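You operate a simulated robot arm through the tools that you are given. There is no shell and no other tool. Be economical: measure what you need, move in short steps, check, and stop when the job is done.

You are at the controls of a simulated robot arm. One attempt, no reset.

Task
Slide the sleeve board forward and iron the purple scarf on it.
Fine: one dot; dock the iron and turn it off after.

The check looks at the end state, three seconds after you hand in, the way a careful person would. Anything else that was tipped, shoved, dropped, spilled or broken makes it a failure.

Robot
A 6-joint arm with a fingered hand, hanging from a carriage that runs on a rail from [-0.7, -120.3] to [0.8, 127.7] (x, y) and turns from -5.498 to 6.51 rad about z. Base frame: it is fixed where the carriage stands at the start and does not move with it; the origin is on the floor, on the carriage's upright axis, x ahead of it, y to its left, z up. Readings come in cm, rad, newtons and seconds.
With the tool pointing down near the work surface it reaches from about 10 to 40 cm from the robot's upright axis, wherever it stands. Its first joint turns from -2.897 to 2.897 rad. Places, roughly: dock button [60, 30, 140]; iron dial [30, 40, 90]; iron panel [30, 40, 90]; pressing cloth (17x8x2 cm) [60, 20, 70]; purple shawl (8x34x11 cm) [290, -180, 180]; steam button [50, 40, 110]; steamer button [60, 40, 160]. Payload 4 kg.
The TCP is the grasp point between the finger pads, 2.9 cm short of the fingertips. In the tool frame z runs along the fingers and y along their closing line. The gripper opens to 10 cm. The gripper's body begins 3.4 cm behind the TCP. The gripper is a hand of 5 fingers: y runs from the thumb to the fingers, the wrist lies at [-1.5, -11.4, -18.9] in the tool frame.
Orientation is that of the tool frame in the base frame, as [roll, pitch, yaw] about the fixed x, y, z axes, in that order (R = Rz(yaw) Ry(pitch) Rx(roll)). With the fingers straight down and the wrist toward the robot, the tool's x, y and z point along [0, 1, 0], [1, 0, 0] and [0, 0, -1] of the base frame.

Tools
- The arm moves only by the tool jog_arm. Its argument "rows" is a list of rows, each an object (a shift or turn left out is 0) with "offset": the shift along the tool's x, y, z in cm, a list of three; "dr": the turn, a rotation vector about the tool's x, y, z in rad, a list of three. In form: [{"offset": [x, y, z], "dr": [ax, ay, az]}, ...]. A call has 1 to 10 rows; each row is the pose to reach, as a shift and turn from the pose commanded when the call began, along the tool's axes at that moment. Each row takes 0.2 s and may step no farther than 5 cm and 0.15 rad from the row before; otherwise, the whole call is refused. A pose out of reach is approached as far as the arm can. The call stops where the force on the tool passes 40 N (or 10 N more than at its start, if that is more) or the arm is blocked; 0.2 s more then pass. In this call time passes only in rows, and 0.2 s behind the last. The reply holds the time, the measured pose of the TCP, the force on the tool along the base axes, the opening and the grip force, in the units named above and with some noise, with the torque about the TCP (base axes, N m) and any sound that the robot's microphone picked up, and new pictures: "pictures" is both (left out), scene, wrist or none.
- Cameras (640 x 400 px; columns grow to the right, rows downward): "scene" is now at [26.23, 2.88, 180.56]; the picture's right is [0.40, -0.92, 0.00], its down [-0.85, -0.36, -0.39] and it looks along [0.36, 0.15, -0.92] (base axes); focal length 257 px, centre (320, 200). "wrist" rides on the gripper at [6.6, -8.6, -12.1] in the tool frame; the picture's right is [-0.76, 0.31, -0.58], its down [-0.59, -0.70, 0.40] and it looks along [-0.28, 0.64, 0.71] (tool axes); focal length 247 px, centre (320, 200). There is no depth. A picture from a camera that has moved, and an enlarged one, comes with that camera's place and axes in the base frame and with its lens. The place of the scene camera against the robot may be out by one fixed shift of up to 2.5 cm in any direction.
- move_column(by): slides the trunk up (or, below 0, down) by that many cm; the arm and the scene camera ride with it, the base frame stays. It gives what a move gives, with no picture.
- steer(legs): drives the robot by 1 to 6 legs, each [ahead, left, turn to the left] in cm, cm and rad, along the robot's own axes; the way and the turn of a leg run together, so that a leg with both is an arc; at most 150 cm and 3.142 rad a leg. The arm and the cameras ride along, it lands a little off, and it stops where it bumps. It keeps to its track: a leg is cut to what the track allows. It gives what a move gives, and a new picture of the scene camera.
- finger_targets(index, middle, ring, little, thumb_bend, thumb_turn): sets how far each is bent, from 0 (flat) to 1 (curled in); at 0.3 the hand is open as for a grip, at 0.7 the pads meet at the TCP. One left out holds its place. A second passes; each finger stops where it meets its share of the squeeze, and holds until it gets a number again. It is the only way to open and close the hand. It gives what a move gives, with no picture; readings hold the bend of each and the force on index, middle, ring, little, thumb and palm. thumb_turn goes from beside the hand (0) to across from the fingers (1), as for a grip.
- turn_head(pan, tilt): turns the head with the scene camera to pan (to the left, within 2.705 rad either way) and tilt (down, from -0.506 to 1.204), counted from straight ahead of the robot. It gives what a move gives, and a new picture of the scene camera.
- enlarge(camera, box): a new picture of the part [left, top, right, bottom] of that camera's present view, enlarged. The clock stands still meanwhile.
- close_job(): hands the job in; it is judged then, once.

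Go step by step. Nothing tells you exact positions but the pictures and the camera data: compare them with the known pose of the tool, close in by small moves and look again before you grip or let go. The budget is 120 turns and 260 pictures, counting those below and the enlarged ones. Unless the task says otherwise, let go and move clear before handing in, and close with one line.

The tools are called after ">>>" as name(argument=value, ...) on one line, values as JSON. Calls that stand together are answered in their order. jog_arm: Moves the arm, as the interface text tells. Its arguments: {"type":"object","properties":{"rows":{"type":"array","items":{"type":"object","properties":{"offset":{"type":"array","items":{"type":"number"}},"dr":{"type":"array","items":{"type":"number"}}}}},"pictures":{"type":"string","enum":["both","scene","wrist","none"]}},"required":["rows"]} The other tools are called the same way: move_column (by) slides the trunk up or down; finger_targets (index, middle, ring, little, thumb_bend, thumb_turn) moves the fingers one by one; steer (legs) drives the base; turn_head (pan, tilt) turns the head that bears the scene camera; enlarge (camera, box) takes an enlarged picture of a part of a camera's view; close_job () hands the job in.

At the start:

```text
time_s: 0.0
position: [38.35, 54.01, 122.7]
ee_rot: [3.141, 0.0, 1.572]
wrist_force: [0.2, 0.0, -0.3]
ft_torque: [0.0, 0.01, -0.02]
grip_width: 9.95
grasp_force: 0.1
shape: jaw
bend: [0.3, 0.3, 0.3, 0.3, 0.3, 0.98]
finger forces: [0.0, 0.0, 0.0, 0.0, 0.0, 0.1]
trunk travel left (down, up): [-55.3, 4.7]
robot x, y, heading: [0.02, -0.5, -0.002]
head pan, tilt: [0.407, 1.173]
```

scene: 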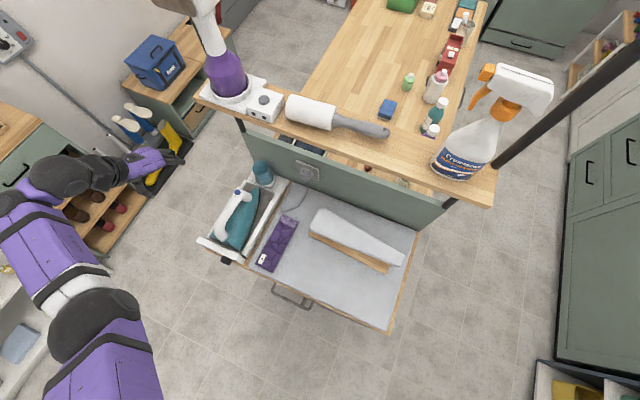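
wrist: 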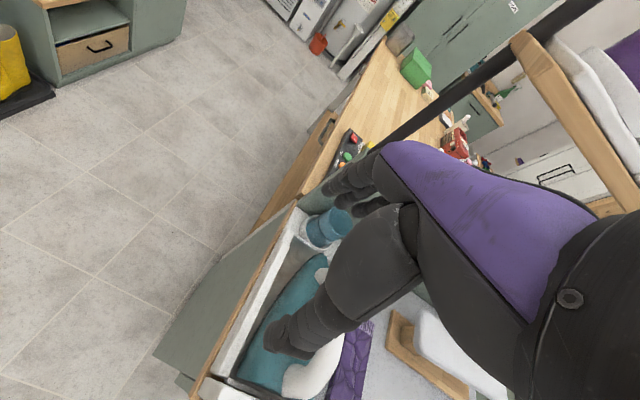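

I see a drawer-like ironing station with an iron in a dock, a folded purple scarf and a sleeve board on the padded surface. I'll look closer at these first.

>>> enlarge(camera="scene", box=[190, 140, 350, 300])

>>> enlarge(camera="scene", box=[270, 180, 450, 340])

>>> enlarge(camera="scene", box=[190, 60, 410, 200])

```text
2.50 times, centred on (270, 220) of scene
camera zoom: at [26.23, 2.88, 180.56], right [0.4, -0.92, 0.0], down [-0.85, -0.36, -0.39], along [0.36, 0.15, -0.92], focal length 642 px, centre (445, 150)
```

zoom: 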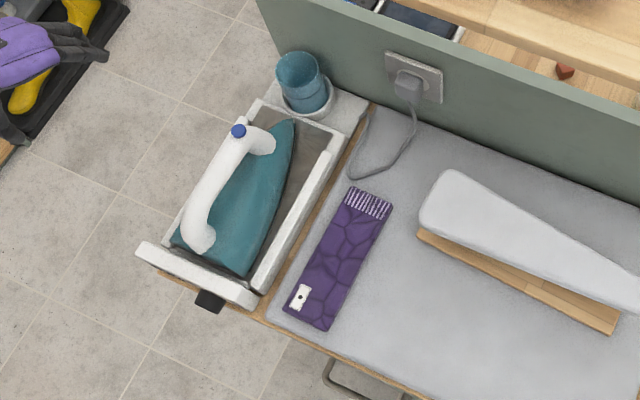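

```text
2.50 times, centred on (360, 260) of scene
camera zoom: at [26.23, 2.88, 180.56], right [0.4, -0.92, 0.0], down [-0.85, -0.36, -0.39], along [0.36, 0.15, -0.92], focal length 642 px, centre (220, 50)
```

zoom: 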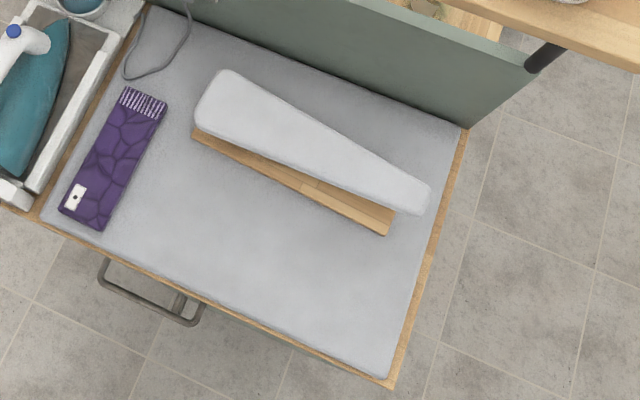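

```text
2.86 times, centred on (300, 130) of scene
camera zoom: at [26.23, 2.88, 180.56], right [0.4, -0.92, 0.0], down [-0.85, -0.36, -0.39], along [0.36, 0.15, -0.92], focal length 734 px, centre (377, 400)
```

zoom: 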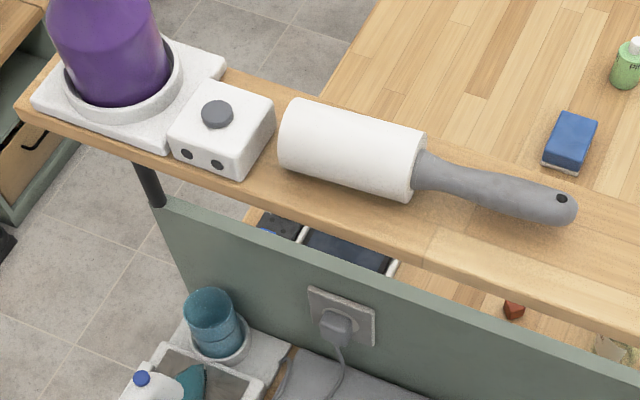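

The purple folded item with a label sits on the pad and the iron is in its rest to the left with a black knob in front. I'll look around to learn the rest of the scene.

>>> turn_head(pan=0, tilt=0.5)

>>> turn_head(pan=-0.8, tilt=0.4)

>>> turn_head(pan=0.9, tilt=0.8)

>>> turn_head(pan=-0.3, tilt=1.2)

```text
time_s: 1.1
position: [38.38, 53.99, 122.73]
ee_rot: [-3.14, 0.0, 1.569]
wrist_force: [0.1, -0.3, 0.4]
ft_torque: [0.03, 0.0, 0.0]
grip_width: 9.96
grasp_force: 0.0
shape: jaw
bend: [0.3, 0.3, 0.3, 0.3, 0.3, 0.98]
finger forces: [0.0, 0.1, 0.1, 0.1, 0.0, 0.0]
trunk travel left (down, up): [-55.3, 4.7]
robot x, y, heading: [0.35, -0.02, -0.0]
head pan, tilt: [0.0, 0.499]
camera scene: at [30.0, 0.59, 185.76], right [0.0, -1.0, 0.0], down [-0.48, 0.0, -0.88], along [0.88, 0.0, -0.48], focal length 257 px, centre (320, 200)
```

scene: 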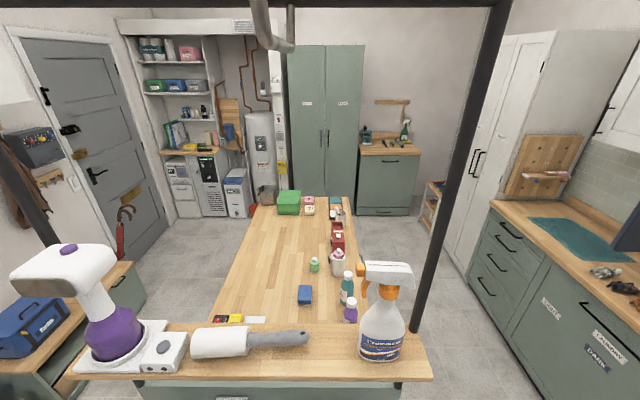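

```text
time_s: 2.2
position: [38.4, 53.95, 122.69]
ee_rot: [3.141, 0.0, 1.571]
wrist_force: [0.3, 0.2, 0.1]
ft_torque: [0.0, 0.06, -0.01]
grip_width: 10.0
grasp_force: 0.1
shape: jaw
bend: [0.3, 0.3, 0.3, 0.3, 0.3, 0.98]
finger forces: [0.0, 0.1, 0.1, 0.1, 0.0, 0.0]
trunk travel left (down, up): [-55.3, 4.7]
robot x, y, heading: [-0.07, 0.03, -0.001]
head pan, tilt: [-0.799, 0.4]
camera scene: at [27.36, -6.05, 186.68], right [-0.72, -0.7, 0.0], down [-0.27, 0.28, -0.92], along [0.64, -0.66, -0.39], focal length 257 px, centre (320, 200)
```

scene: 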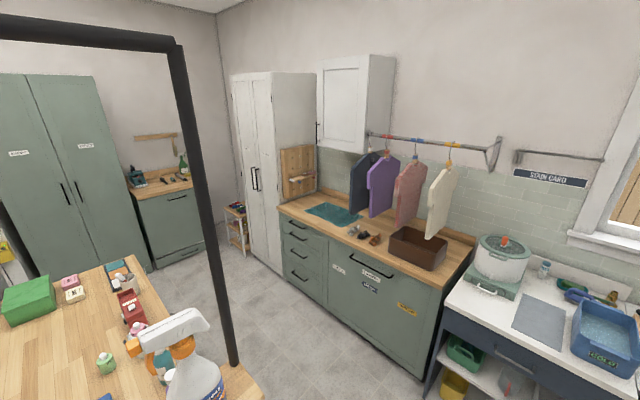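

```text
time_s: 3.9
position: [38.47, 54.08, 122.76]
ee_rot: [3.141, -0.001, 1.57]
wrist_force: [0.6, -0.1, -0.1]
ft_torque: [0.0, 0.02, 0.04]
grip_width: 9.99
grasp_force: 0.1
shape: jaw
bend: [0.3, 0.3, 0.3, 0.3, 0.3, 0.98]
finger forces: [0.0, 0.0, 0.0, 0.0, 0.0, 0.0]
trunk travel left (down, up): [-55.3, 4.7]
robot x, y, heading: [0.01, 0.03, 0.002]
head pan, tilt: [0.901, 0.799]
camera scene: at [25.92, 6.91, 183.17], right [0.78, -0.62, 0.0], down [-0.45, -0.56, -0.7], along [0.43, 0.55, -0.72], focal length 257 px, centre (320, 200)
```

scene: 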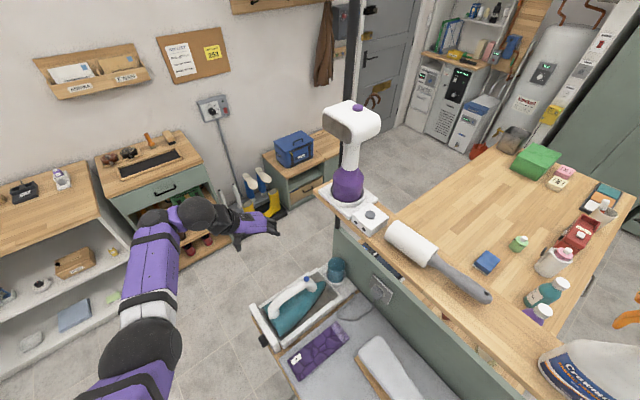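

```text
time_s: 5.3
position: [38.45, 54.05, 122.73]
ee_rot: [3.141, 0.0, 1.572]
wrist_force: [-0.7, -0.2, -0.6]
ft_torque: [0.01, -0.04, -0.01]
grip_width: 9.97
grasp_force: 0.1
shape: jaw
bend: [0.3, 0.3, 0.3, 0.3, 0.3, 0.98]
finger forces: [0.0, 0.0, 0.0, 0.0, 0.0, 0.0]
trunk travel left (down, up): [-55.3, 4.7]
robot x, y, heading: [0.28, 0.05, -0.003]
head pan, tilt: [-0.3, 1.201]
camera scene: at [26.25, -1.06, 180.4], right [-0.29, -0.96, 0.0], down [-0.89, 0.27, -0.36], along [0.35, -0.11, -0.93], focal length 257 px, centre (320, 200)
```

scene: 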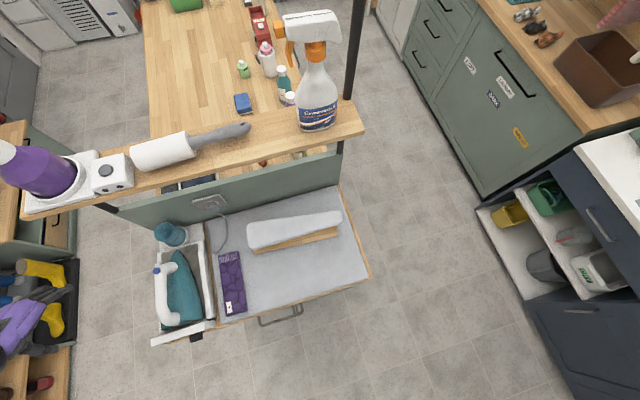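

I'm getting a closer look at the sleeve board and the scarf from this straighter view.

>>> enlarge(camera="scene", box=[210, 180, 380, 330])

>>> enlarge(camera="scene", box=[140, 210, 260, 350])

```text
2.67 times, centred on (295, 255) of scene
camera zoom: at [26.25, -1.06, 180.4], right [-0.29, -0.96, 0.0], down [-0.89, 0.27, -0.36], along [0.35, -0.11, -0.93], focal length 685 px, centre (387, 53)
```

zoom: 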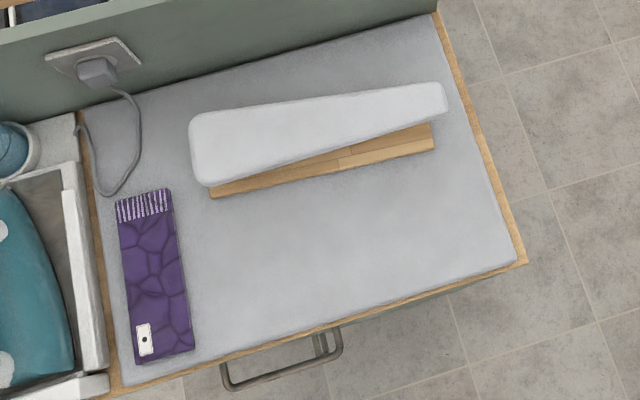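

```text
2.86 times, centred on (200, 280) of scene
camera zoom: at [26.25, -1.06, 180.4], right [-0.29, -0.96, 0.0], down [-0.89, 0.27, -0.36], along [0.35, -0.11, -0.93], focal length 734 px, centre (663, -29)
```

zoom: 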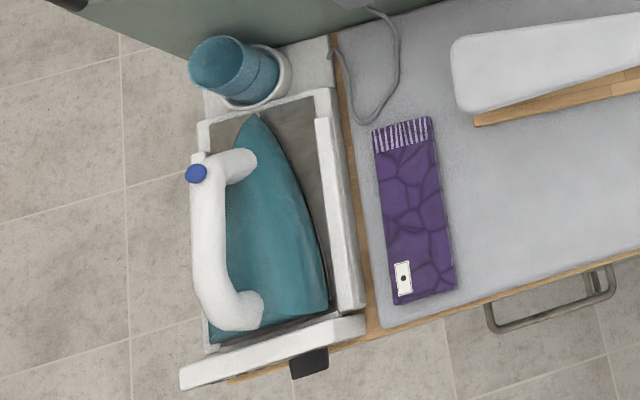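

Sleeve board lies along y at about x 46–54, z~92–102, near the back of the pad; scarf (one-dot label) lies along x at about (40,25); iron rest is at y~40 with the dial at about (27,39,90). I'll retract the arm and go look at the dial panel with the wrist camera.

>>> jog_arm(rows=[{"offset": [-3.8, -2.4, 0]}, {"offset": [-7.6, -4.8, 0]}, {"offset": [-11.4, -7.2, 0]}, {"offset": [-15.2, -9.6, 0]}, {"offset": [-19, -12, 0]}, {"offset": [-22.8, -14.4, 0]}, {"offset": [-26.6, -16.8, 0]}, {"offset": [-30.4, -19.2, 0]}, {"offset": [-34, -21.6, 0]}])

```text
time_s: 7.3
position: [27.01, 15.88, 107.81]
ee_rot: [3.136, -0.014, 1.582]
wrist_force: [-1.1, 0.4, -0.5]
ft_torque: [-0.03, -0.01, 0.02]
grip_width: 10.0
grasp_force: 0.0
shape: jaw
bend: [0.3, 0.3, 0.3, 0.3, 0.3, 0.98]
finger forces: [0.1, 0.1, 0.0, 0.1, 0.0, 0.0]
out of reach, approached as far as the arm can: row 1, 2, 3, 4, 5, 6, 7, 8, 9
trunk travel left (down, up): [-55.3, 4.7]
robot x, y, heading: [-0.01, -0.07, -0.002]
head pan, tilt: [-0.3, 1.201]
camera scene: at [26.25, -1.04, 180.41], right [-0.3, -0.96, 0.0], down [-0.89, 0.28, -0.36], along [0.35, -0.11, -0.93], focal length 257 px, centre (320, 200)
camera wrist: at [18.22, 22.18, 119.8], right [0.31, -0.76, 0.57], down [-0.7, -0.59, -0.41], along [0.65, -0.27, -0.71], focal length 247 px, centre (320, 200)
```

scene: 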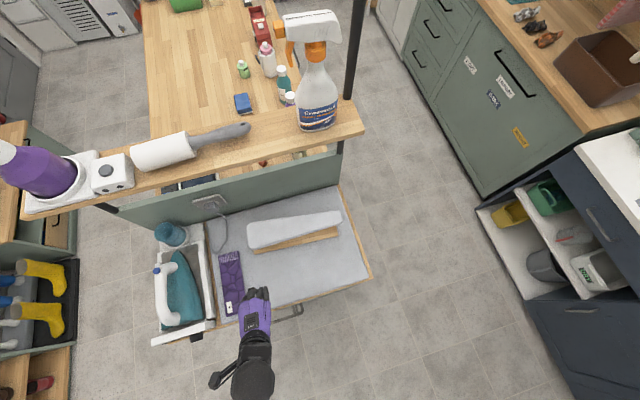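
wrist: 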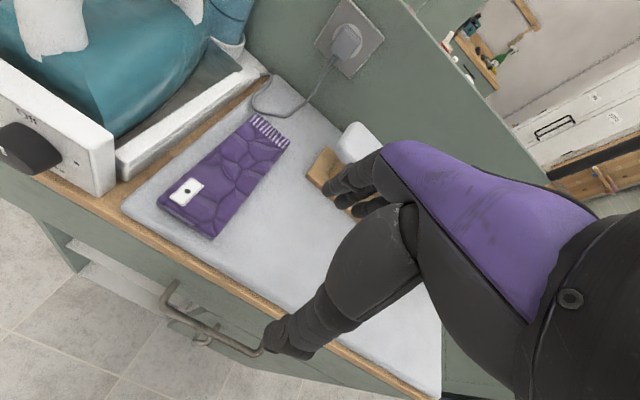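

The panel with "Silk..." markings is visible at left. I'll back off a bit toward the robot and then drive left to see it frontally.

>>> jog_arm(rows=[{"offset": [0, -4, 0]}, {"offset": [0, -8, 0]}], pictures="none")

>>> enlarge(camera="wrist", box=[0, 60, 300, 260])

```text
time_s: 7.9
position: [23.0, 13.97, 105.13]
ee_rot: [3.141, -0.005, 1.574]
wrist_force: [0.2, -0.2, -0.3]
ft_torque: [0.04, 0.03, 0.02]
grip_width: 10.01
grasp_force: 0.0
shape: jaw
bend: [0.3, 0.3, 0.3, 0.3, 0.3, 0.98]
finger forces: [0.0, 0.0, 0.0, 0.0, 0.0, 0.0]
out of reach, approached as far as the arm can: row 1, 2
trunk travel left (down, up): [-55.3, 4.7]
robot x, y, heading: [0.09, 0.0, -0.002]
head pan, tilt: [-0.3, 1.201]
```

```text
2.00 times, centred on (150, 160) of wrist
camera zoom: at [14.36, 20.38, 117.28], right [0.31, -0.76, 0.57], down [-0.7, -0.59, -0.4], along [0.64, -0.28, -0.71], focal length 494 px, centre (660, 280)
```

zoom: 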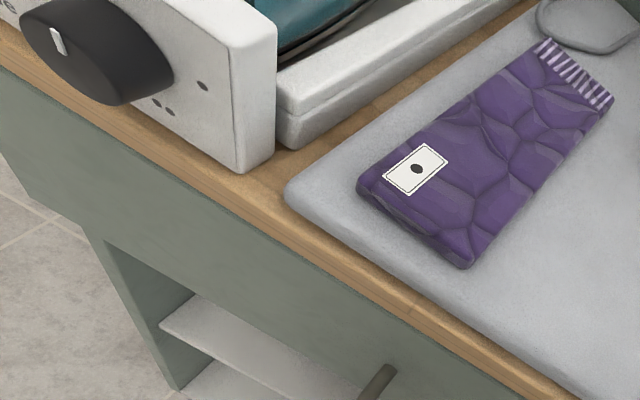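

The panel shows dots around the dial. I drive left to face it and test a small downward jog.

>>> steer(legs=[[0, 24, 0]])

>>> jog_arm(rows=[{"offset": [0, 0, 2]}], pictures="wrist")

```text
time_s: 9.7
position: [23.29, 38.6, 105.3]
ee_rot: [-3.141, -0.006, 1.569]
wrist_force: [-0.4, 0.2, 0.9]
ft_torque: [0.01, -0.01, 0.01]
grip_width: 10.01
grasp_force: 0.1
shape: jaw
bend: [0.3, 0.3, 0.3, 0.3, 0.3, 0.98]
finger forces: [0.1, 0.0, 0.0, 0.0, 0.0, 0.0]
trunk travel left (down, up): [-55.3, 4.7]
robot x, y, heading: [0.56, 24.84, -0.002]
head pan, tilt: [-0.3, 1.201]
camera scene: at [26.39, 23.55, 180.4], right [-0.3, -0.95, 0.0], down [-0.89, 0.28, -0.36], along [0.35, -0.11, -0.93], focal length 257 px, centre (320, 200)
```

scene: 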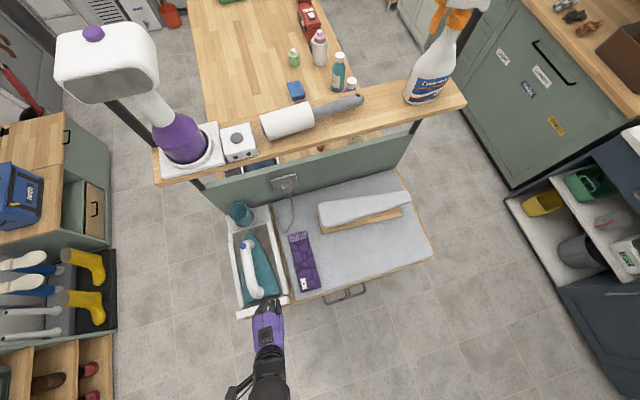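

```text
time_s: 10.1
position: [23.0, 38.74, 103.3]
ee_rot: [-3.141, -0.005, 1.569]
wrist_force: [-0.5, -0.1, -0.9]
ft_torque: [0.02, -0.02, -0.02]
grip_width: 10.0
grasp_force: 0.2
shape: jaw
bend: [0.3, 0.3, 0.3, 0.3, 0.3, 0.98]
finger forces: [0.0, 0.0, 0.0, 0.0, 0.1, 0.0]
trunk travel left (down, up): [-55.3, 4.7]
robot x, y, heading: [0.39, 24.85, -0.001]
head pan, tilt: [-0.3, 1.201]
camera wrist: at [14.47, 45.07, 115.28], right [0.31, -0.76, 0.57], down [-0.7, -0.59, -0.4], along [0.64, -0.28, -0.71], focal length 247 px, centre (320, 200)
```

wrist: 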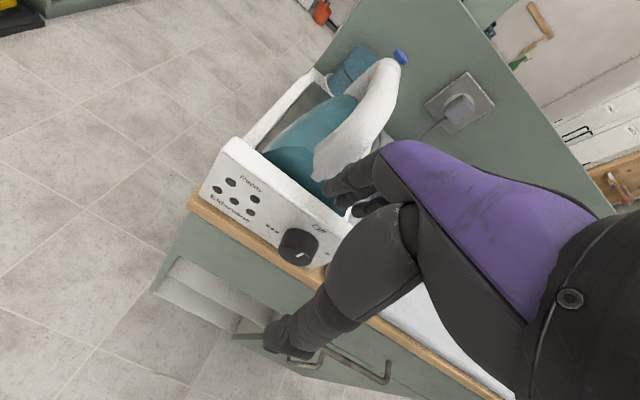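

>>> enlarge(camera="wrist", box=[190, 130, 370, 280])

```text
2.67 times, centred on (280, 205) of wrist
camera zoom: at [14.47, 45.07, 115.28], right [0.31, -0.76, 0.57], down [-0.7, -0.59, -0.4], along [0.64, -0.28, -0.71], focal length 659 px, centre (427, 187)
```

zoom: 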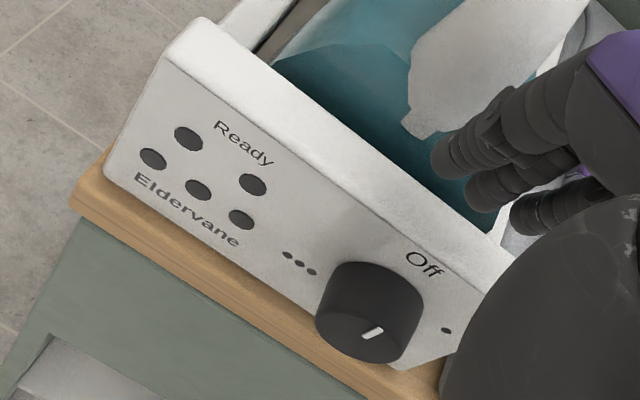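

The dial points to Off (top), one dot is on its right, two below, three left; lamps are dark. First the sleeve board: I drive right and extend over it to test reach.

>>> steer(legs=[[0, -22, 0]])

>>> jog_arm(rows=[{"offset": [-1.5, 2, -1]}, {"offset": [-3, 6, -2]}, {"offset": [-4.5, 10, -3.5]}, {"offset": [-6, 14, -5]}, {"offset": [-7, 18, -7]}, {"offset": [-8, 22, -9]}])

```text
time_s: 11.8
position: [23.04, 17.21, 103.26]
ee_rot: [3.141, -0.005, 1.566]
wrist_force: [0.3, -0.2, 0.5]
ft_torque: [-0.02, 0.0, -0.01]
grip_width: 10.03
grasp_force: 0.0
shape: jaw
bend: [0.3, 0.3, 0.3, 0.3, 0.3, 0.98]
finger forces: [0.1, 0.1, 0.0, 0.1, 0.0, 0.0]
trunk travel left (down, up): [-55.3, 4.7]
robot x, y, heading: [0.25, 3.58, -0.009]
head pan, tilt: [-0.3, 1.201]
camera scene: at [26.25, 2.15, 180.4], right [-0.3, -0.95, 0.0], down [-0.89, 0.28, -0.36], along [0.35, -0.11, -0.93], focal length 257 px, centre (320, 200)
```

scene: 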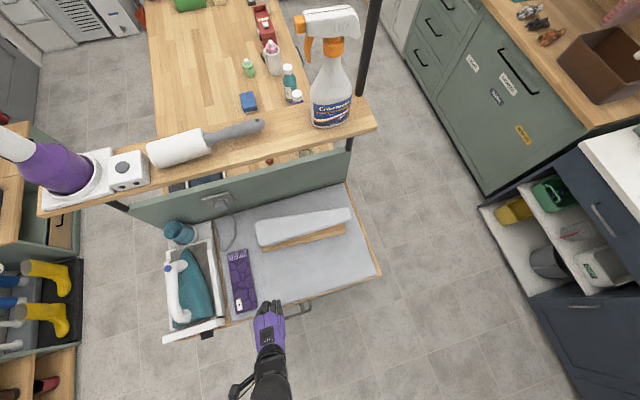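

```text
time_s: 13.2
position: [45.15, 9.29, 111.97]
ee_rot: [-3.14, -0.002, 1.567]
wrist_force: [0.2, -0.2, -0.1]
ft_torque: [-0.02, -0.06, -0.03]
grip_width: 10.01
grasp_force: 0.2
shape: jaw
bend: [0.3, 0.3, 0.3, 0.3, 0.3, 0.98]
finger forces: [0.1, 0.1, 0.1, 0.1, 0.1, 0.1]
trunk travel left (down, up): [-55.3, 4.7]
robot x, y, heading: [0.19, 3.43, -0.005]
head pan, tilt: [-0.3, 1.201]
camera scene: at [26.23, 2.14, 180.39], right [-0.3, -0.95, 0.0], down [-0.89, 0.28, -0.36], along [0.34, -0.11, -0.93], focal length 257 px, centre (320, 200)
camera wrist: at [36.52, 15.83, 124.1], right [0.3, -0.76, 0.57], down [-0.71, -0.58, -0.4], along [0.64, -0.28, -0.71], focal length 247 px, centre (320, 200)
```

scene: 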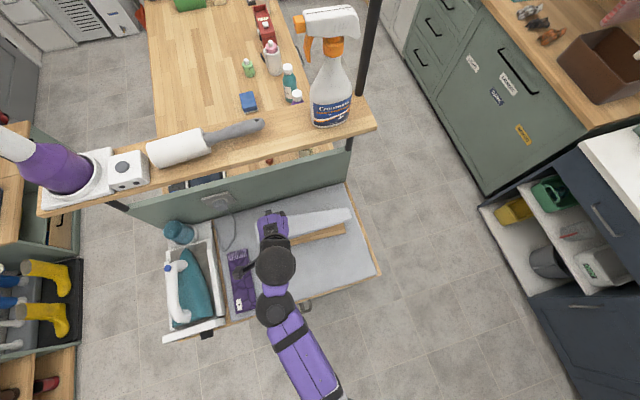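
wrist: 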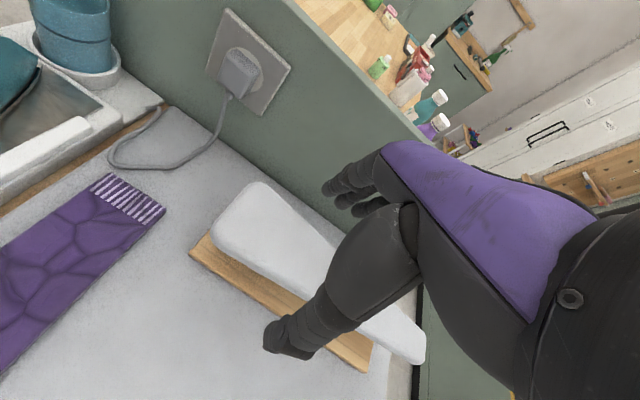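

The sleeve board's top is around z 99–102, spanning x≈46–53 near its middle. I move over its middle at y≈1 and check.

>>> jog_arm(rows=[{"offset": [-4, 2, 0]}, {"offset": [-8.3, 4.2, 0]}])

>>> enlarge(camera="scene", box=[220, 180, 380, 300])

```text
time_s: 13.8
position: [49.37, 0.86, 112.15]
ee_rot: [-3.141, -0.004, 1.564]
wrist_force: [0.1, 1.3, -0.7]
ft_torque: [-0.04, -0.04, -0.01]
grip_width: 9.99
grasp_force: 0.2
shape: jaw
bend: [0.3, 0.3, 0.3, 0.3, 0.3, 0.98]
finger forces: [0.0, 0.0, 0.0, 0.0, 0.1, 0.0]
trunk travel left (down, up): [-55.3, 4.7]
robot x, y, heading: [-0.26, 3.34, -0.01]
head pan, tilt: [-0.3, 1.201]
camera scene: at [26.23, 2.16, 180.39], right [-0.3, -0.95, 0.0], down [-0.89, 0.28, -0.36], along [0.35, -0.11, -0.93], focal length 257 px, centre (320, 200)
camera wrist: at [40.84, 7.3, 124.16], right [0.3, -0.76, 0.57], down [-0.71, -0.58, -0.4], along [0.64, -0.28, -0.72], focal length 247 px, centre (320, 200)
```

scene: 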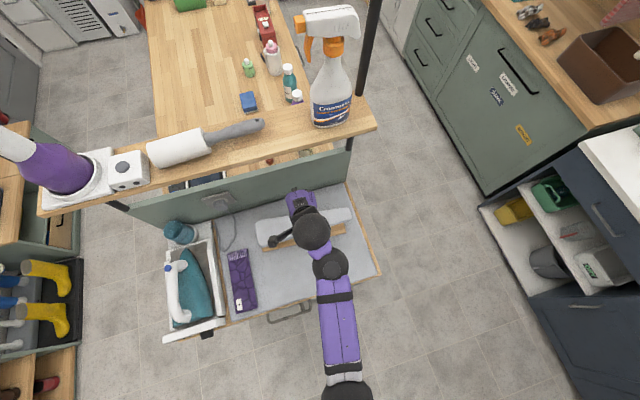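
wrist: 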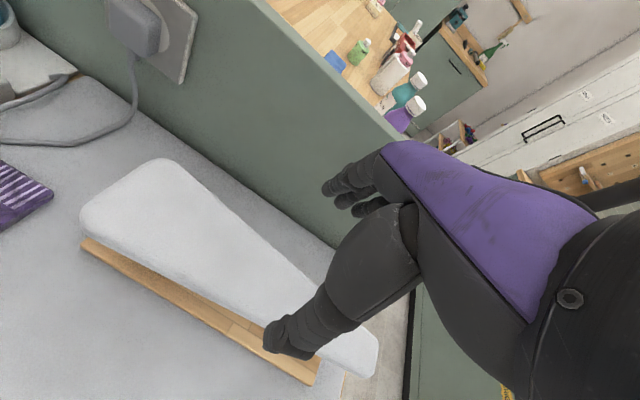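

```text
3.33 times, centred on (300, 240) of scene
camera zoom: at [26.23, 2.16, 180.39], right [-0.3, -0.95, 0.0], down [-0.89, 0.28, -0.36], along [0.35, -0.11, -0.93], focal length 856 px, centre (387, 67)
```

zoom: 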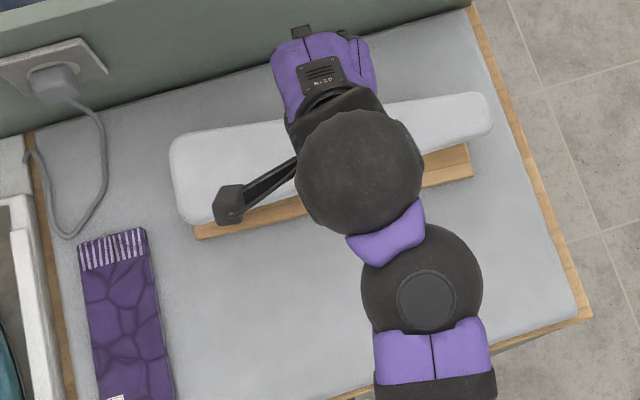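

Pad top of the sleeve board triangulates to z≈100, the table pad to z≈91.5. I lower the open hand astride the board.

>>> jog_arm(rows=[{"offset": [0, 0, 4]}, {"offset": [0, 0, 8]}, {"offset": [0, 0, 11.5]}])

```text
time_s: 14.6
position: [49.2, 0.81, 100.74]
ee_rot: [-3.14, -0.004, 1.566]
wrist_force: [1.6, -0.6, -0.2]
ft_torque: [-0.01, 0.0, -0.02]
grip_width: 10.01
grasp_force: 0.0
shape: jaw
bend: [0.3, 0.3, 0.3, 0.3, 0.3, 0.98]
finger forces: [0.0, 0.0, 0.0, 0.0, 0.1, 0.0]
trunk travel left (down, up): [-55.3, 4.7]
robot x, y, heading: [0.52, 3.18, -0.007]
head pan, tilt: [-0.3, 1.201]
camera scene: at [26.25, 2.14, 180.4], right [-0.3, -0.95, 0.0], down [-0.89, 0.28, -0.36], along [0.35, -0.11, -0.93], focal length 257 px, centre (320, 200)
camera wrist: at [40.68, 7.33, 112.79], right [0.3, -0.76, 0.57], down [-0.71, -0.58, -0.4], along [0.64, -0.28, -0.71], focal length 247 px, centre (320, 200)
```

scene: 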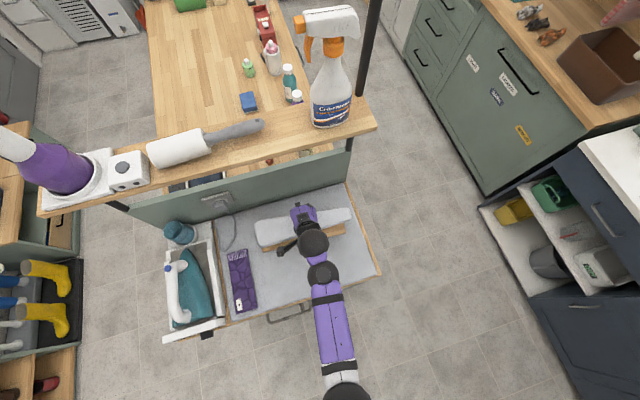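
wrist: 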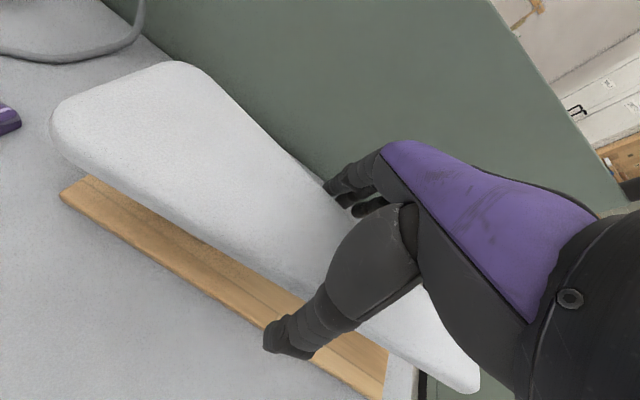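

>>> jog_arm(rows=[{"offset": [0, 0, 2]}], pictures="none")

>>> finger_targets(index=0.55, middle=0.55, ring=0.55, little=0.55, thumb_bend=0.55)

>>> enlarge(camera="wrist", box=[0, 0, 640, 400])

```text
time_s: 15.0
position: [49.39, 0.84, 99.0]
ee_rot: [3.138, -0.003, 1.569]
wrist_force: [2.8, -0.2, 3.4]
ft_torque: [0.02, -0.08, -0.04]
grip_width: 9.98
grasp_force: 0.2
shape: jaw
bend: [0.29, 0.3, 0.3, 0.3, 0.3, 0.98]
finger forces: [4.1, 0.0, 0.0, 0.0, 0.1, 0.0]
trunk travel left (down, up): [-55.3, 4.7]
robot x, y, heading: [-0.11, 3.34, -0.003]
head pan, tilt: [-0.3, 1.201]
```

```text
time_s: 16.0
position: [49.46, 0.67, 98.99]
ee_rot: [3.139, -0.004, 1.568]
wrist_force: [3.6, -1.3, 13.0]
ft_torque: [-0.11, -0.5, 0.35]
grip_width: 8.01
grasp_force: 29.0
shape: fingers
bend: [0.37, 0.53, 0.53, 0.5, 0.48, 0.96]
finger forces: [18.8, 1.4, 2.0, 10.3, 26.0, 0.0]
trunk travel left (down, up): [-55.3, 4.7]
robot x, y, heading: [0.12, 3.23, -0.004]
head pan, tilt: [-0.3, 1.201]
```

```text
1.00 times, centred on (320, 200) of wrist (not enlarged: the box is as wide or as high as the picture)
camera zoom: at [40.78, 7.18, 110.98], right [0.3, -0.76, 0.57], down [-0.7, -0.58, -0.4], along [0.64, -0.28, -0.71], focal length 247 px, centre (320, 200)
```

zoom: 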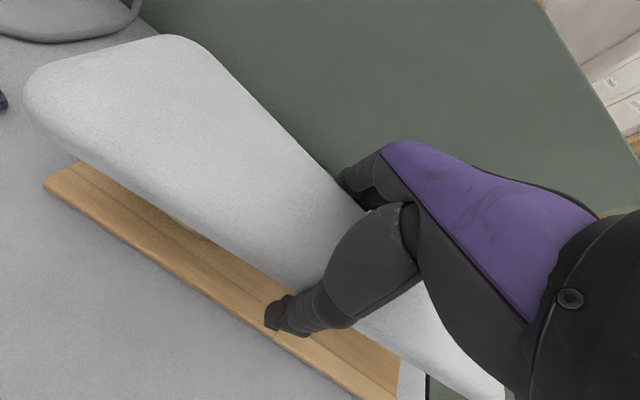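

The hand holds the board. I drag it toward the front edge in small steps.

>>> jog_arm(rows=[{"offset": [0, -1, 0]}, {"offset": [0, -2, 0]}, {"offset": [0, -3, 0]}, {"offset": [0, -4, 0]}])

```text
time_s: 17.0
position: [45.71, 0.83, 98.96]
ee_rot: [3.136, -0.003, 1.565]
wrist_force: [10.7, -2.5, 17.2]
ft_torque: [-0.06, -0.15, -0.09]
grip_width: 7.97
grasp_force: 29.7
shape: fingers
bend: [0.36, 0.54, 0.53, 0.51, 0.5, 0.95]
finger forces: [24.1, 1.5, 1.8, 8.7, 22.3, 0.0]
trunk travel left (down, up): [-55.3, 4.7]
robot x, y, heading: [0.01, 3.1, -0.006]
head pan, tilt: [-0.3, 1.201]
camera scene: at [26.36, 2.12, 180.48], right [-0.3, -0.95, 0.0], down [-0.89, 0.28, -0.36], along [0.35, -0.11, -0.93], focal length 257 px, centre (320, 200)
camera wrist: at [36.93, 7.33, 110.93], right [0.3, -0.76, 0.58], down [-0.7, -0.58, -0.41], along [0.64, -0.28, -0.71], focal length 247 px, centre (320, 200)
```

scene: 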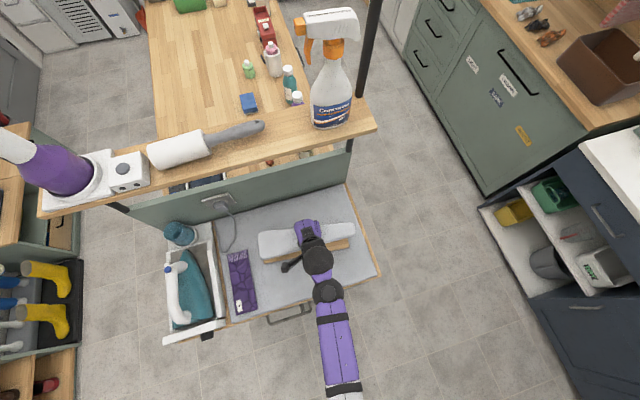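
wrist: 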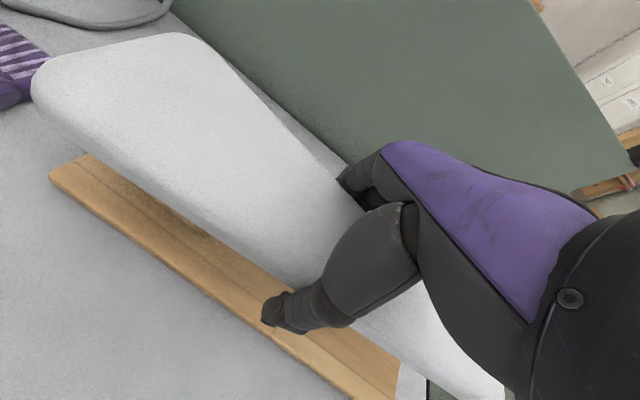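

>>> jog_arm(rows=[{"offset": [0, -1, 0]}, {"offset": [0, -2, 0]}, {"offset": [0, -3, 0]}, {"offset": [0, -4, 0]}, {"offset": [0, -5, 0]}, {"offset": [0, -5.5, 0]}], pictures="both")

>>> enlarge(camera="scene", box=[220, 180, 380, 320])

```text
time_s: 18.4
position: [40.15, 0.92, 98.95]
ee_rot: [3.134, -0.005, 1.568]
wrist_force: [15.4, -0.2, 19.7]
ft_torque: [-0.1, -0.04, 0.0]
grip_width: 7.96
grasp_force: 29.7
shape: fingers
bend: [0.36, 0.54, 0.53, 0.51, 0.5, 0.95]
finger forces: [24.7, 1.7, 1.9, 9.6, 21.5, 0.1]
trunk travel left (down, up): [-55.3, 4.7]
robot x, y, heading: [0.4, 3.2, -0.009]
head pan, tilt: [-0.3, 1.201]
camera scene: at [26.38, 2.15, 180.48], right [-0.3, -0.95, 0.0], down [-0.89, 0.28, -0.36], along [0.35, -0.11, -0.93], focal length 257 px, centre (320, 200)
camera wrist: at [31.36, 7.41, 110.91], right [0.3, -0.76, 0.58], down [-0.7, -0.58, -0.41], along [0.65, -0.28, -0.71], focal length 247 px, centre (320, 200)
```

scene: 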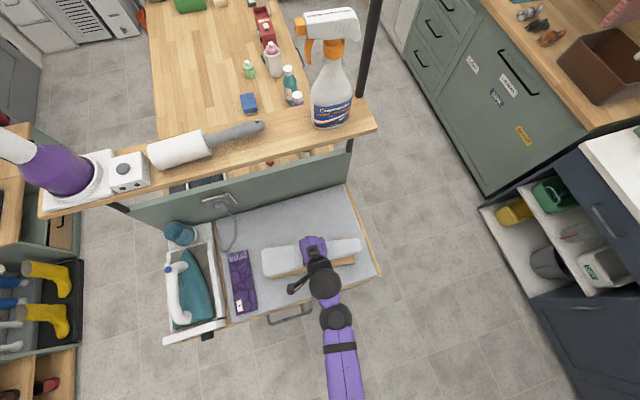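
wrist: 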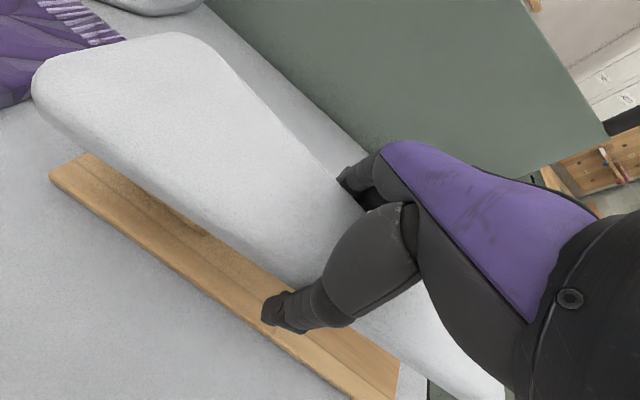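

```text
2.86 times, centred on (300, 250) of scene
camera zoom: at [26.38, 2.15, 180.48], right [-0.3, -0.95, 0.0], down [-0.89, 0.28, -0.36], along [0.35, -0.11, -0.93], focal length 734 px, centre (377, 57)
```

zoom: 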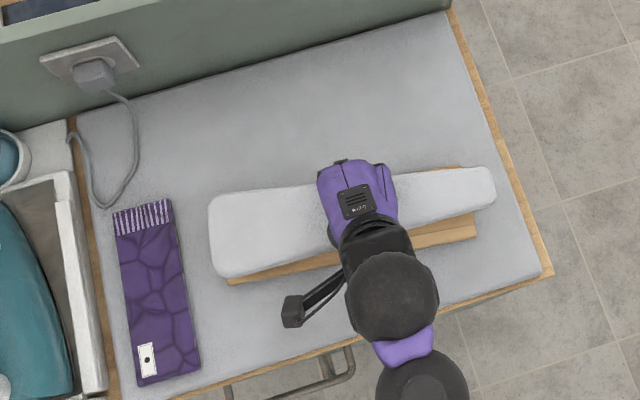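

The board slid about 9 cm to the front and is still straight. I release and lift.

>>> finger_targets(index=0.25, middle=0.25, ring=0.25, little=0.25, thumb_bend=0.25)

>>> jog_arm(rows=[{"offset": [0, 0, -3]}, {"offset": [0, 0, -7]}, {"offset": [0, 0, -11]}, {"offset": [0, 0, -14]}])

```text
time_s: 19.4
position: [39.47, 0.99, 98.65]
ee_rot: [-3.14, -0.006, 1.568]
wrist_force: [1.3, -1.2, 1.0]
ft_torque: [0.0, 0.04, -0.03]
grip_width: 10.81
grasp_force: 0.8
shape: fingers
bend: [0.25, 0.25, 0.25, 0.25, 0.25, 0.97]
finger forces: [1.3, 0.0, 0.0, 0.0, 0.0, 0.0]
trunk travel left (down, up): [-55.3, 4.7]
robot x, y, heading: [0.1, 3.44, -0.013]
head pan, tilt: [-0.3, 1.201]
```

```text
time_s: 20.4
position: [39.81, 0.83, 112.5]
ee_rot: [-3.14, -0.004, 1.567]
wrist_force: [-0.4, 0.2, -0.4]
ft_torque: [-0.01, -0.03, -0.04]
grip_width: 10.71
grasp_force: 0.0
shape: fingers
bend: [0.25, 0.25, 0.25, 0.25, 0.25, 0.98]
finger forces: [0.1, 0.0, 0.0, 0.0, 0.0, 0.0]
trunk travel left (down, up): [-55.3, 4.7]
robot x, y, heading: [0.16, 3.28, -0.005]
head pan, tilt: [-0.3, 1.201]
camera scene: at [26.24, 2.14, 180.39], right [-0.3, -0.95, 0.0], down [-0.89, 0.28, -0.36], along [0.35, -0.11, -0.93], focal length 257 px, centre (320, 200)
camera wrist: at [31.18, 7.34, 124.49], right [0.3, -0.76, 0.57], down [-0.71, -0.58, -0.4], along [0.64, -0.28, -0.71], focal length 247 px, centre (320, 200)
```

scene: 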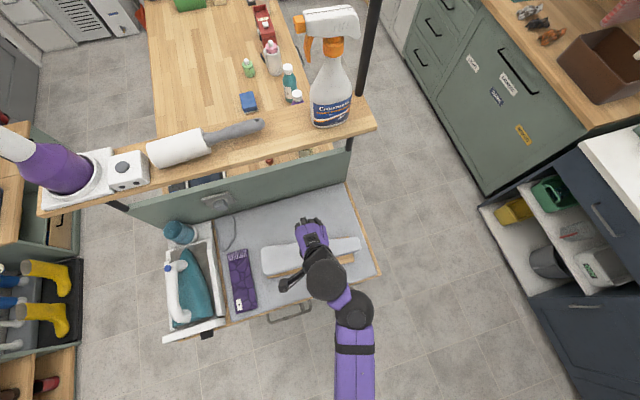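
wrist: 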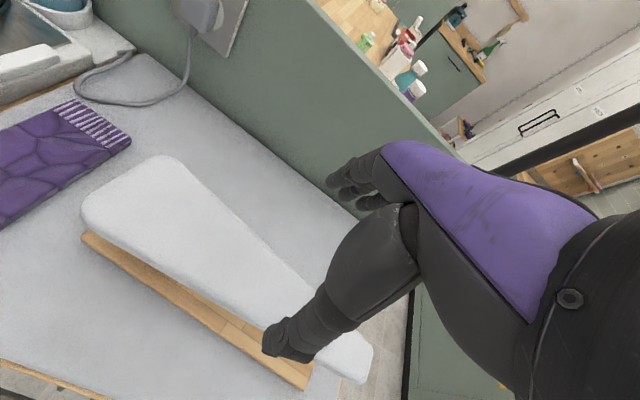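

Now I swing the hand over the scarf (centre ≈ (39, 24.3)) and yaw it 90° so it closes across the scarf's width.

>>> jog_arm(rows=[{"offset": [2.35, 0, 0], "dr": [0, 0, -0.15]}, {"offset": [4.7, 0, 0], "dr": [0, 0, -0.3]}, {"offset": [7.05, -0.2, 0], "dr": [0, 0, -0.45]}, {"offset": [9.4, -0.3, 0], "dr": [0, 0, -0.6]}, {"offset": [11.75, -0.4, 0], "dr": [0, 0, -0.75]}, {"offset": [14.1, -0.5, 0], "dr": [0, 0, -0.9]}, {"offset": [16.45, -0.6, 0], "dr": [0, 0, -1.05]}, {"offset": [18.8, -0.6, 0], "dr": [0, 0, -1.2]}, {"offset": [21.15, -0.7, 0], "dr": [0, 0, -1.35]}, {"offset": [23.5, -0.8, 0], "dr": [0, 0, -1.5]}])

```text
time_s: 22.6
position: [40.9, 28.07, 106.12]
ee_rot: [3.137, 0.003, 3.068]
wrist_force: [-0.9, -0.2, -0.4]
ft_torque: [0.03, -0.02, 0.0]
grip_width: 10.76
grasp_force: 0.0
shape: fingers
bend: [0.25, 0.25, 0.25, 0.25, 0.25, 0.98]
finger forces: [0.1, 0.0, 0.0, 0.1, 0.1, 0.1]
out of reach, approached as far as the arm can: row 3, 4, 5, 6, 7, 8, 9, 10
trunk travel left (down, up): [-55.3, 4.7]
robot x, y, heading: [0.06, 3.41, -0.011]
head pan, tilt: [-0.3, 1.201]
camera scene: at [26.24, 2.14, 180.4], right [-0.3, -0.95, 0.0], down [-0.89, 0.28, -0.36], along [0.35, -0.11, -0.93], focal length 257 px, centre (320, 200)
camera wrist: at [33.78, 19.9, 117.97], right [0.78, 0.25, 0.58], down [0.54, -0.74, -0.4], along [0.33, 0.62, -0.71], focal length 247 px, centre (320, 200)
```

scene: 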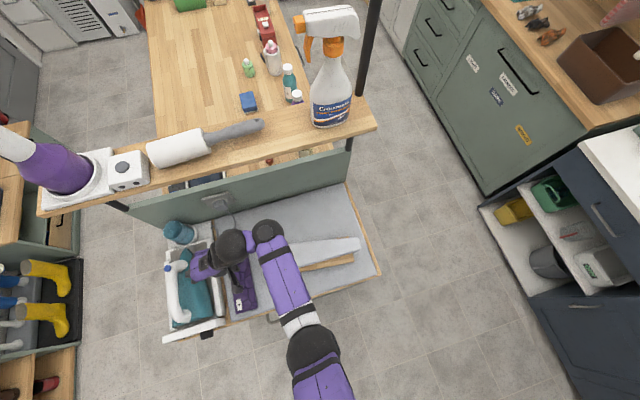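
wrist: 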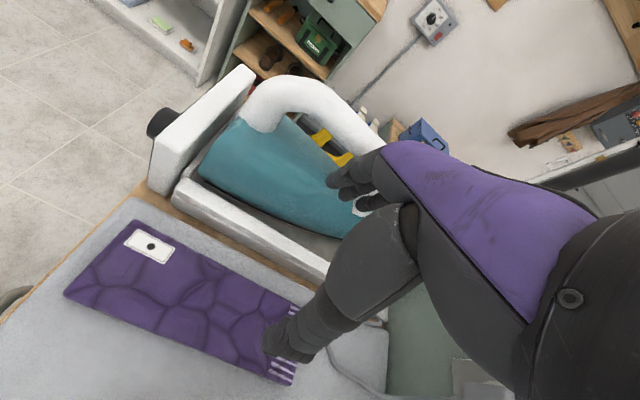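

The arm ended a little left and low of the target (folding limit). I step back over the scarf, finish the yaw, and preshape the fingers.

>>> jog_arm(rows=[{"offset": [0.8, -2, 2], "dr": [0, 0, -0.04]}, {"offset": [1.6, -3.9, 4], "dr": [0, 0, -0.075]}], pictures="none")

>>> finger_targets(index=0.36, middle=0.36, ring=0.36, little=0.36, thumb_bend=0.36)

>>> enlarge(camera="wrist", box=[0, 0, 640, 400])

>>> enlarge(camera="scene", box=[150, 200, 310, 350])

```text
time_s: 23.2
position: [39.31, 24.51, 102.27]
ee_rot: [3.136, 0.002, -3.141]
wrist_force: [-0.2, -0.1, -0.8]
ft_torque: [-0.02, 0.06, 0.0]
grip_width: 10.77
grasp_force: 0.0
shape: fingers
bend: [0.25, 0.25, 0.25, 0.25, 0.25, 0.98]
finger forces: [0.1, 0.0, 0.0, 0.0, 0.0, 0.0]
out of reach, approached as far as the arm can: row 1
trunk travel left (down, up): [-55.3, 4.7]
robot x, y, heading: [0.23, 3.48, -0.005]
head pan, tilt: [-0.3, 1.201]
```

```text
time_s: 24.2
position: [39.13, 24.5, 102.24]
ee_rot: [3.135, 0.002, 3.139]
wrist_force: [0.5, 0.0, 0.9]
ft_torque: [0.03, 0.02, 0.0]
grip_width: 8.47
grasp_force: 0.1
shape: fingers
bend: [0.36, 0.36, 0.36, 0.36, 0.36, 0.98]
finger forces: [0.1, 0.0, 0.0, 0.0, 0.1, 0.0]
trunk travel left (down, up): [-55.3, 4.7]
robot x, y, heading: [0.17, 3.39, -0.005]
head pan, tilt: [-0.3, 1.201]
```

```text
1.00 times, centred on (320, 200) of wrist (not enlarged: the box is as wide or as high as the picture)
camera zoom: at [32.59, 15.88, 114.24], right [0.76, 0.3, 0.58], down [0.59, -0.7, -0.4], along [0.28, 0.64, -0.71], focal length 247 px, centre (320, 200)
```

zoom: 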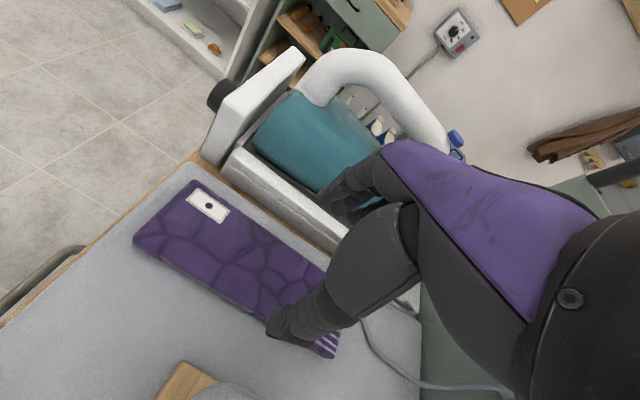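

```text
2.67 times, centred on (230, 275) of scene
camera zoom: at [26.25, 2.14, 180.4], right [-0.3, -0.95, 0.0], down [-0.89, 0.28, -0.36], along [0.35, -0.11, -0.93], focal length 685 px, centre (560, 0)
```

zoom: 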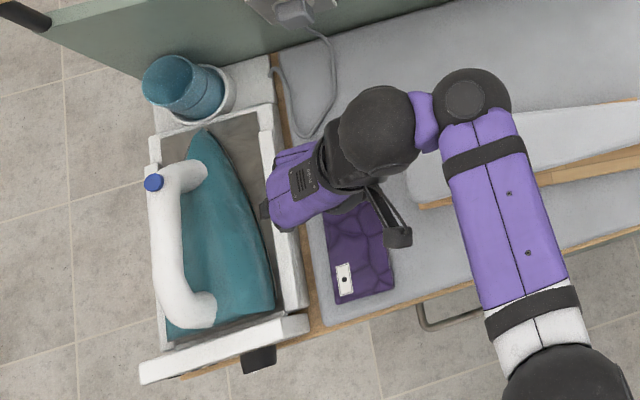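

Alignment is good: scarf spans y 21–28, tray rim is at y≈31.5. I lower onto the scarf.

>>> jog_arm(rows=[{"offset": [0, 0, 3]}, {"offset": [0, 0, 5.5]}, {"offset": [0, 0, 7]}])

```text
time_s: 25.0
position: [39.13, 24.48, 95.53]
ee_rot: [3.138, 0.001, -3.14]
wrist_force: [-0.5, 0.4, 0.2]
ft_torque: [0.02, -0.05, -0.01]
grip_width: 8.47
grasp_force: 0.1
shape: fingers
bend: [0.36, 0.36, 0.36, 0.36, 0.36, 0.98]
finger forces: [0.0, 0.0, 0.0, 0.1, 0.1, 0.1]
trunk travel left (down, up): [-55.3, 4.7]
robot x, y, heading: [-0.52, 3.25, -0.01]
head pan, tilt: [-0.3, 1.201]
camera scene: at [26.25, 2.14, 180.4], right [-0.3, -0.95, 0.0], down [-0.89, 0.28, -0.36], along [0.35, -0.11, -0.93], focal length 257 px, centre (320, 200)
camera wrist: at [32.55, 15.73, 107.48], right [0.76, 0.31, 0.58], down [0.59, -0.7, -0.4], along [0.28, 0.65, -0.71], focal length 247 px, centre (320, 200)
```

scene: 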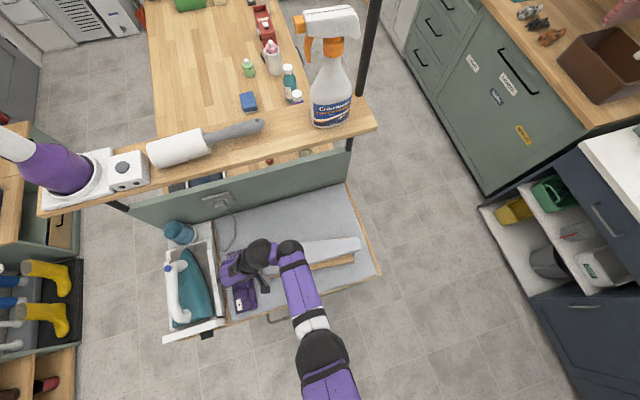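
wrist: 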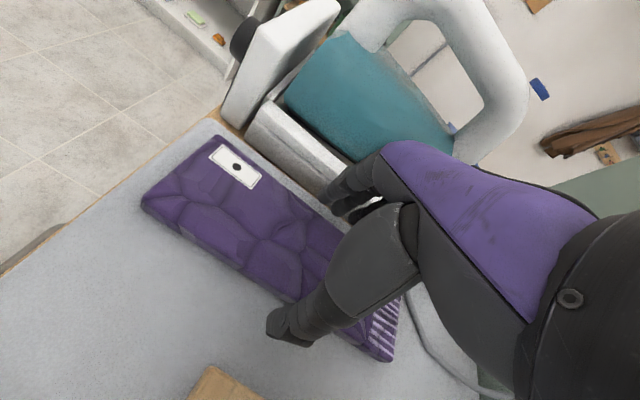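

>>> jog_arm(rows=[{"offset": [0, 0, 0.6]}], pictures="none")

>>> jog_arm(rows=[{"offset": [0, 0, 0.4]}], pictures="none")

>>> finger_targets(index=0.6, middle=0.6, ring=0.6, little=0.6, thumb_bend=0.6)

>>> enlarge(camera="wrist", box=[0, 0, 640, 400])

```text
time_s: 25.4
position: [39.22, 24.37, 95.02]
ee_rot: [3.136, 0.0, -3.14]
wrist_force: [-0.8, -0.4, -0.9]
ft_torque: [0.0, 0.02, 0.0]
grip_width: 8.46
grasp_force: 0.2
shape: fingers
bend: [0.36, 0.36, 0.36, 0.36, 0.36, 0.98]
finger forces: [0.0, 0.1, 0.0, 0.0, 0.0, 0.0]
trunk travel left (down, up): [-55.3, 4.7]
robot x, y, heading: [-0.01, 3.24, -0.006]
head pan, tilt: [-0.3, 1.201]
```

```text
time_s: 25.8
position: [39.21, 24.37, 94.57]
ee_rot: [3.136, 0.002, -3.141]
wrist_force: [-1.2, 0.8, 6.3]
ft_torque: [-0.28, 0.02, -0.01]
grip_width: 8.53
grasp_force: 2.6
shape: fingers
bend: [0.36, 0.36, 0.36, 0.36, 0.36, 0.97]
finger forces: [0.1, 0.0, 0.1, 0.0, 6.0, 0.1]
trunk travel left (down, up): [-55.3, 4.7]
robot x, y, heading: [0.12, 3.9, -0.005]
head pan, tilt: [-0.3, 1.201]
```

```text
time_s: 26.8
position: [39.43, 24.68, 94.75]
ee_rot: [3.129, 0.003, -3.141]
wrist_force: [-2.5, 6.9, 36.0]
ft_torque: [1.51, -0.16, 0.21]
grip_width: 6.55
grasp_force: 31.7
shape: fingers
bend: [0.49, 0.45, 0.53, 0.6, 0.47, 0.96]
finger forces: [10.4, 32.9, 5.5, 0.0, 15.5, 0.0]
trunk travel left (down, up): [-55.3, 4.7]
robot x, y, heading: [0.01, 3.08, -0.01]
head pan, tilt: [-0.3, 1.201]
```

```text
1.00 times, centred on (320, 200) of wrist (not enlarged: the box is as wide or as high as the picture)
camera zoom: at [32.79, 15.96, 106.63], right [0.75, 0.3, 0.58], down [0.59, -0.7, -0.4], along [0.29, 0.65, -0.71], focal length 247 px, centre (320, 200)
```

zoom: 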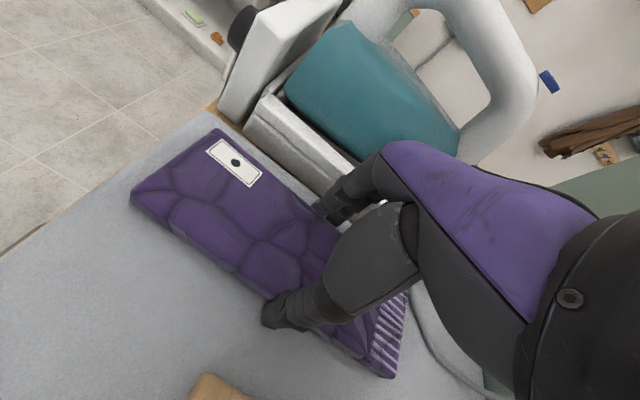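

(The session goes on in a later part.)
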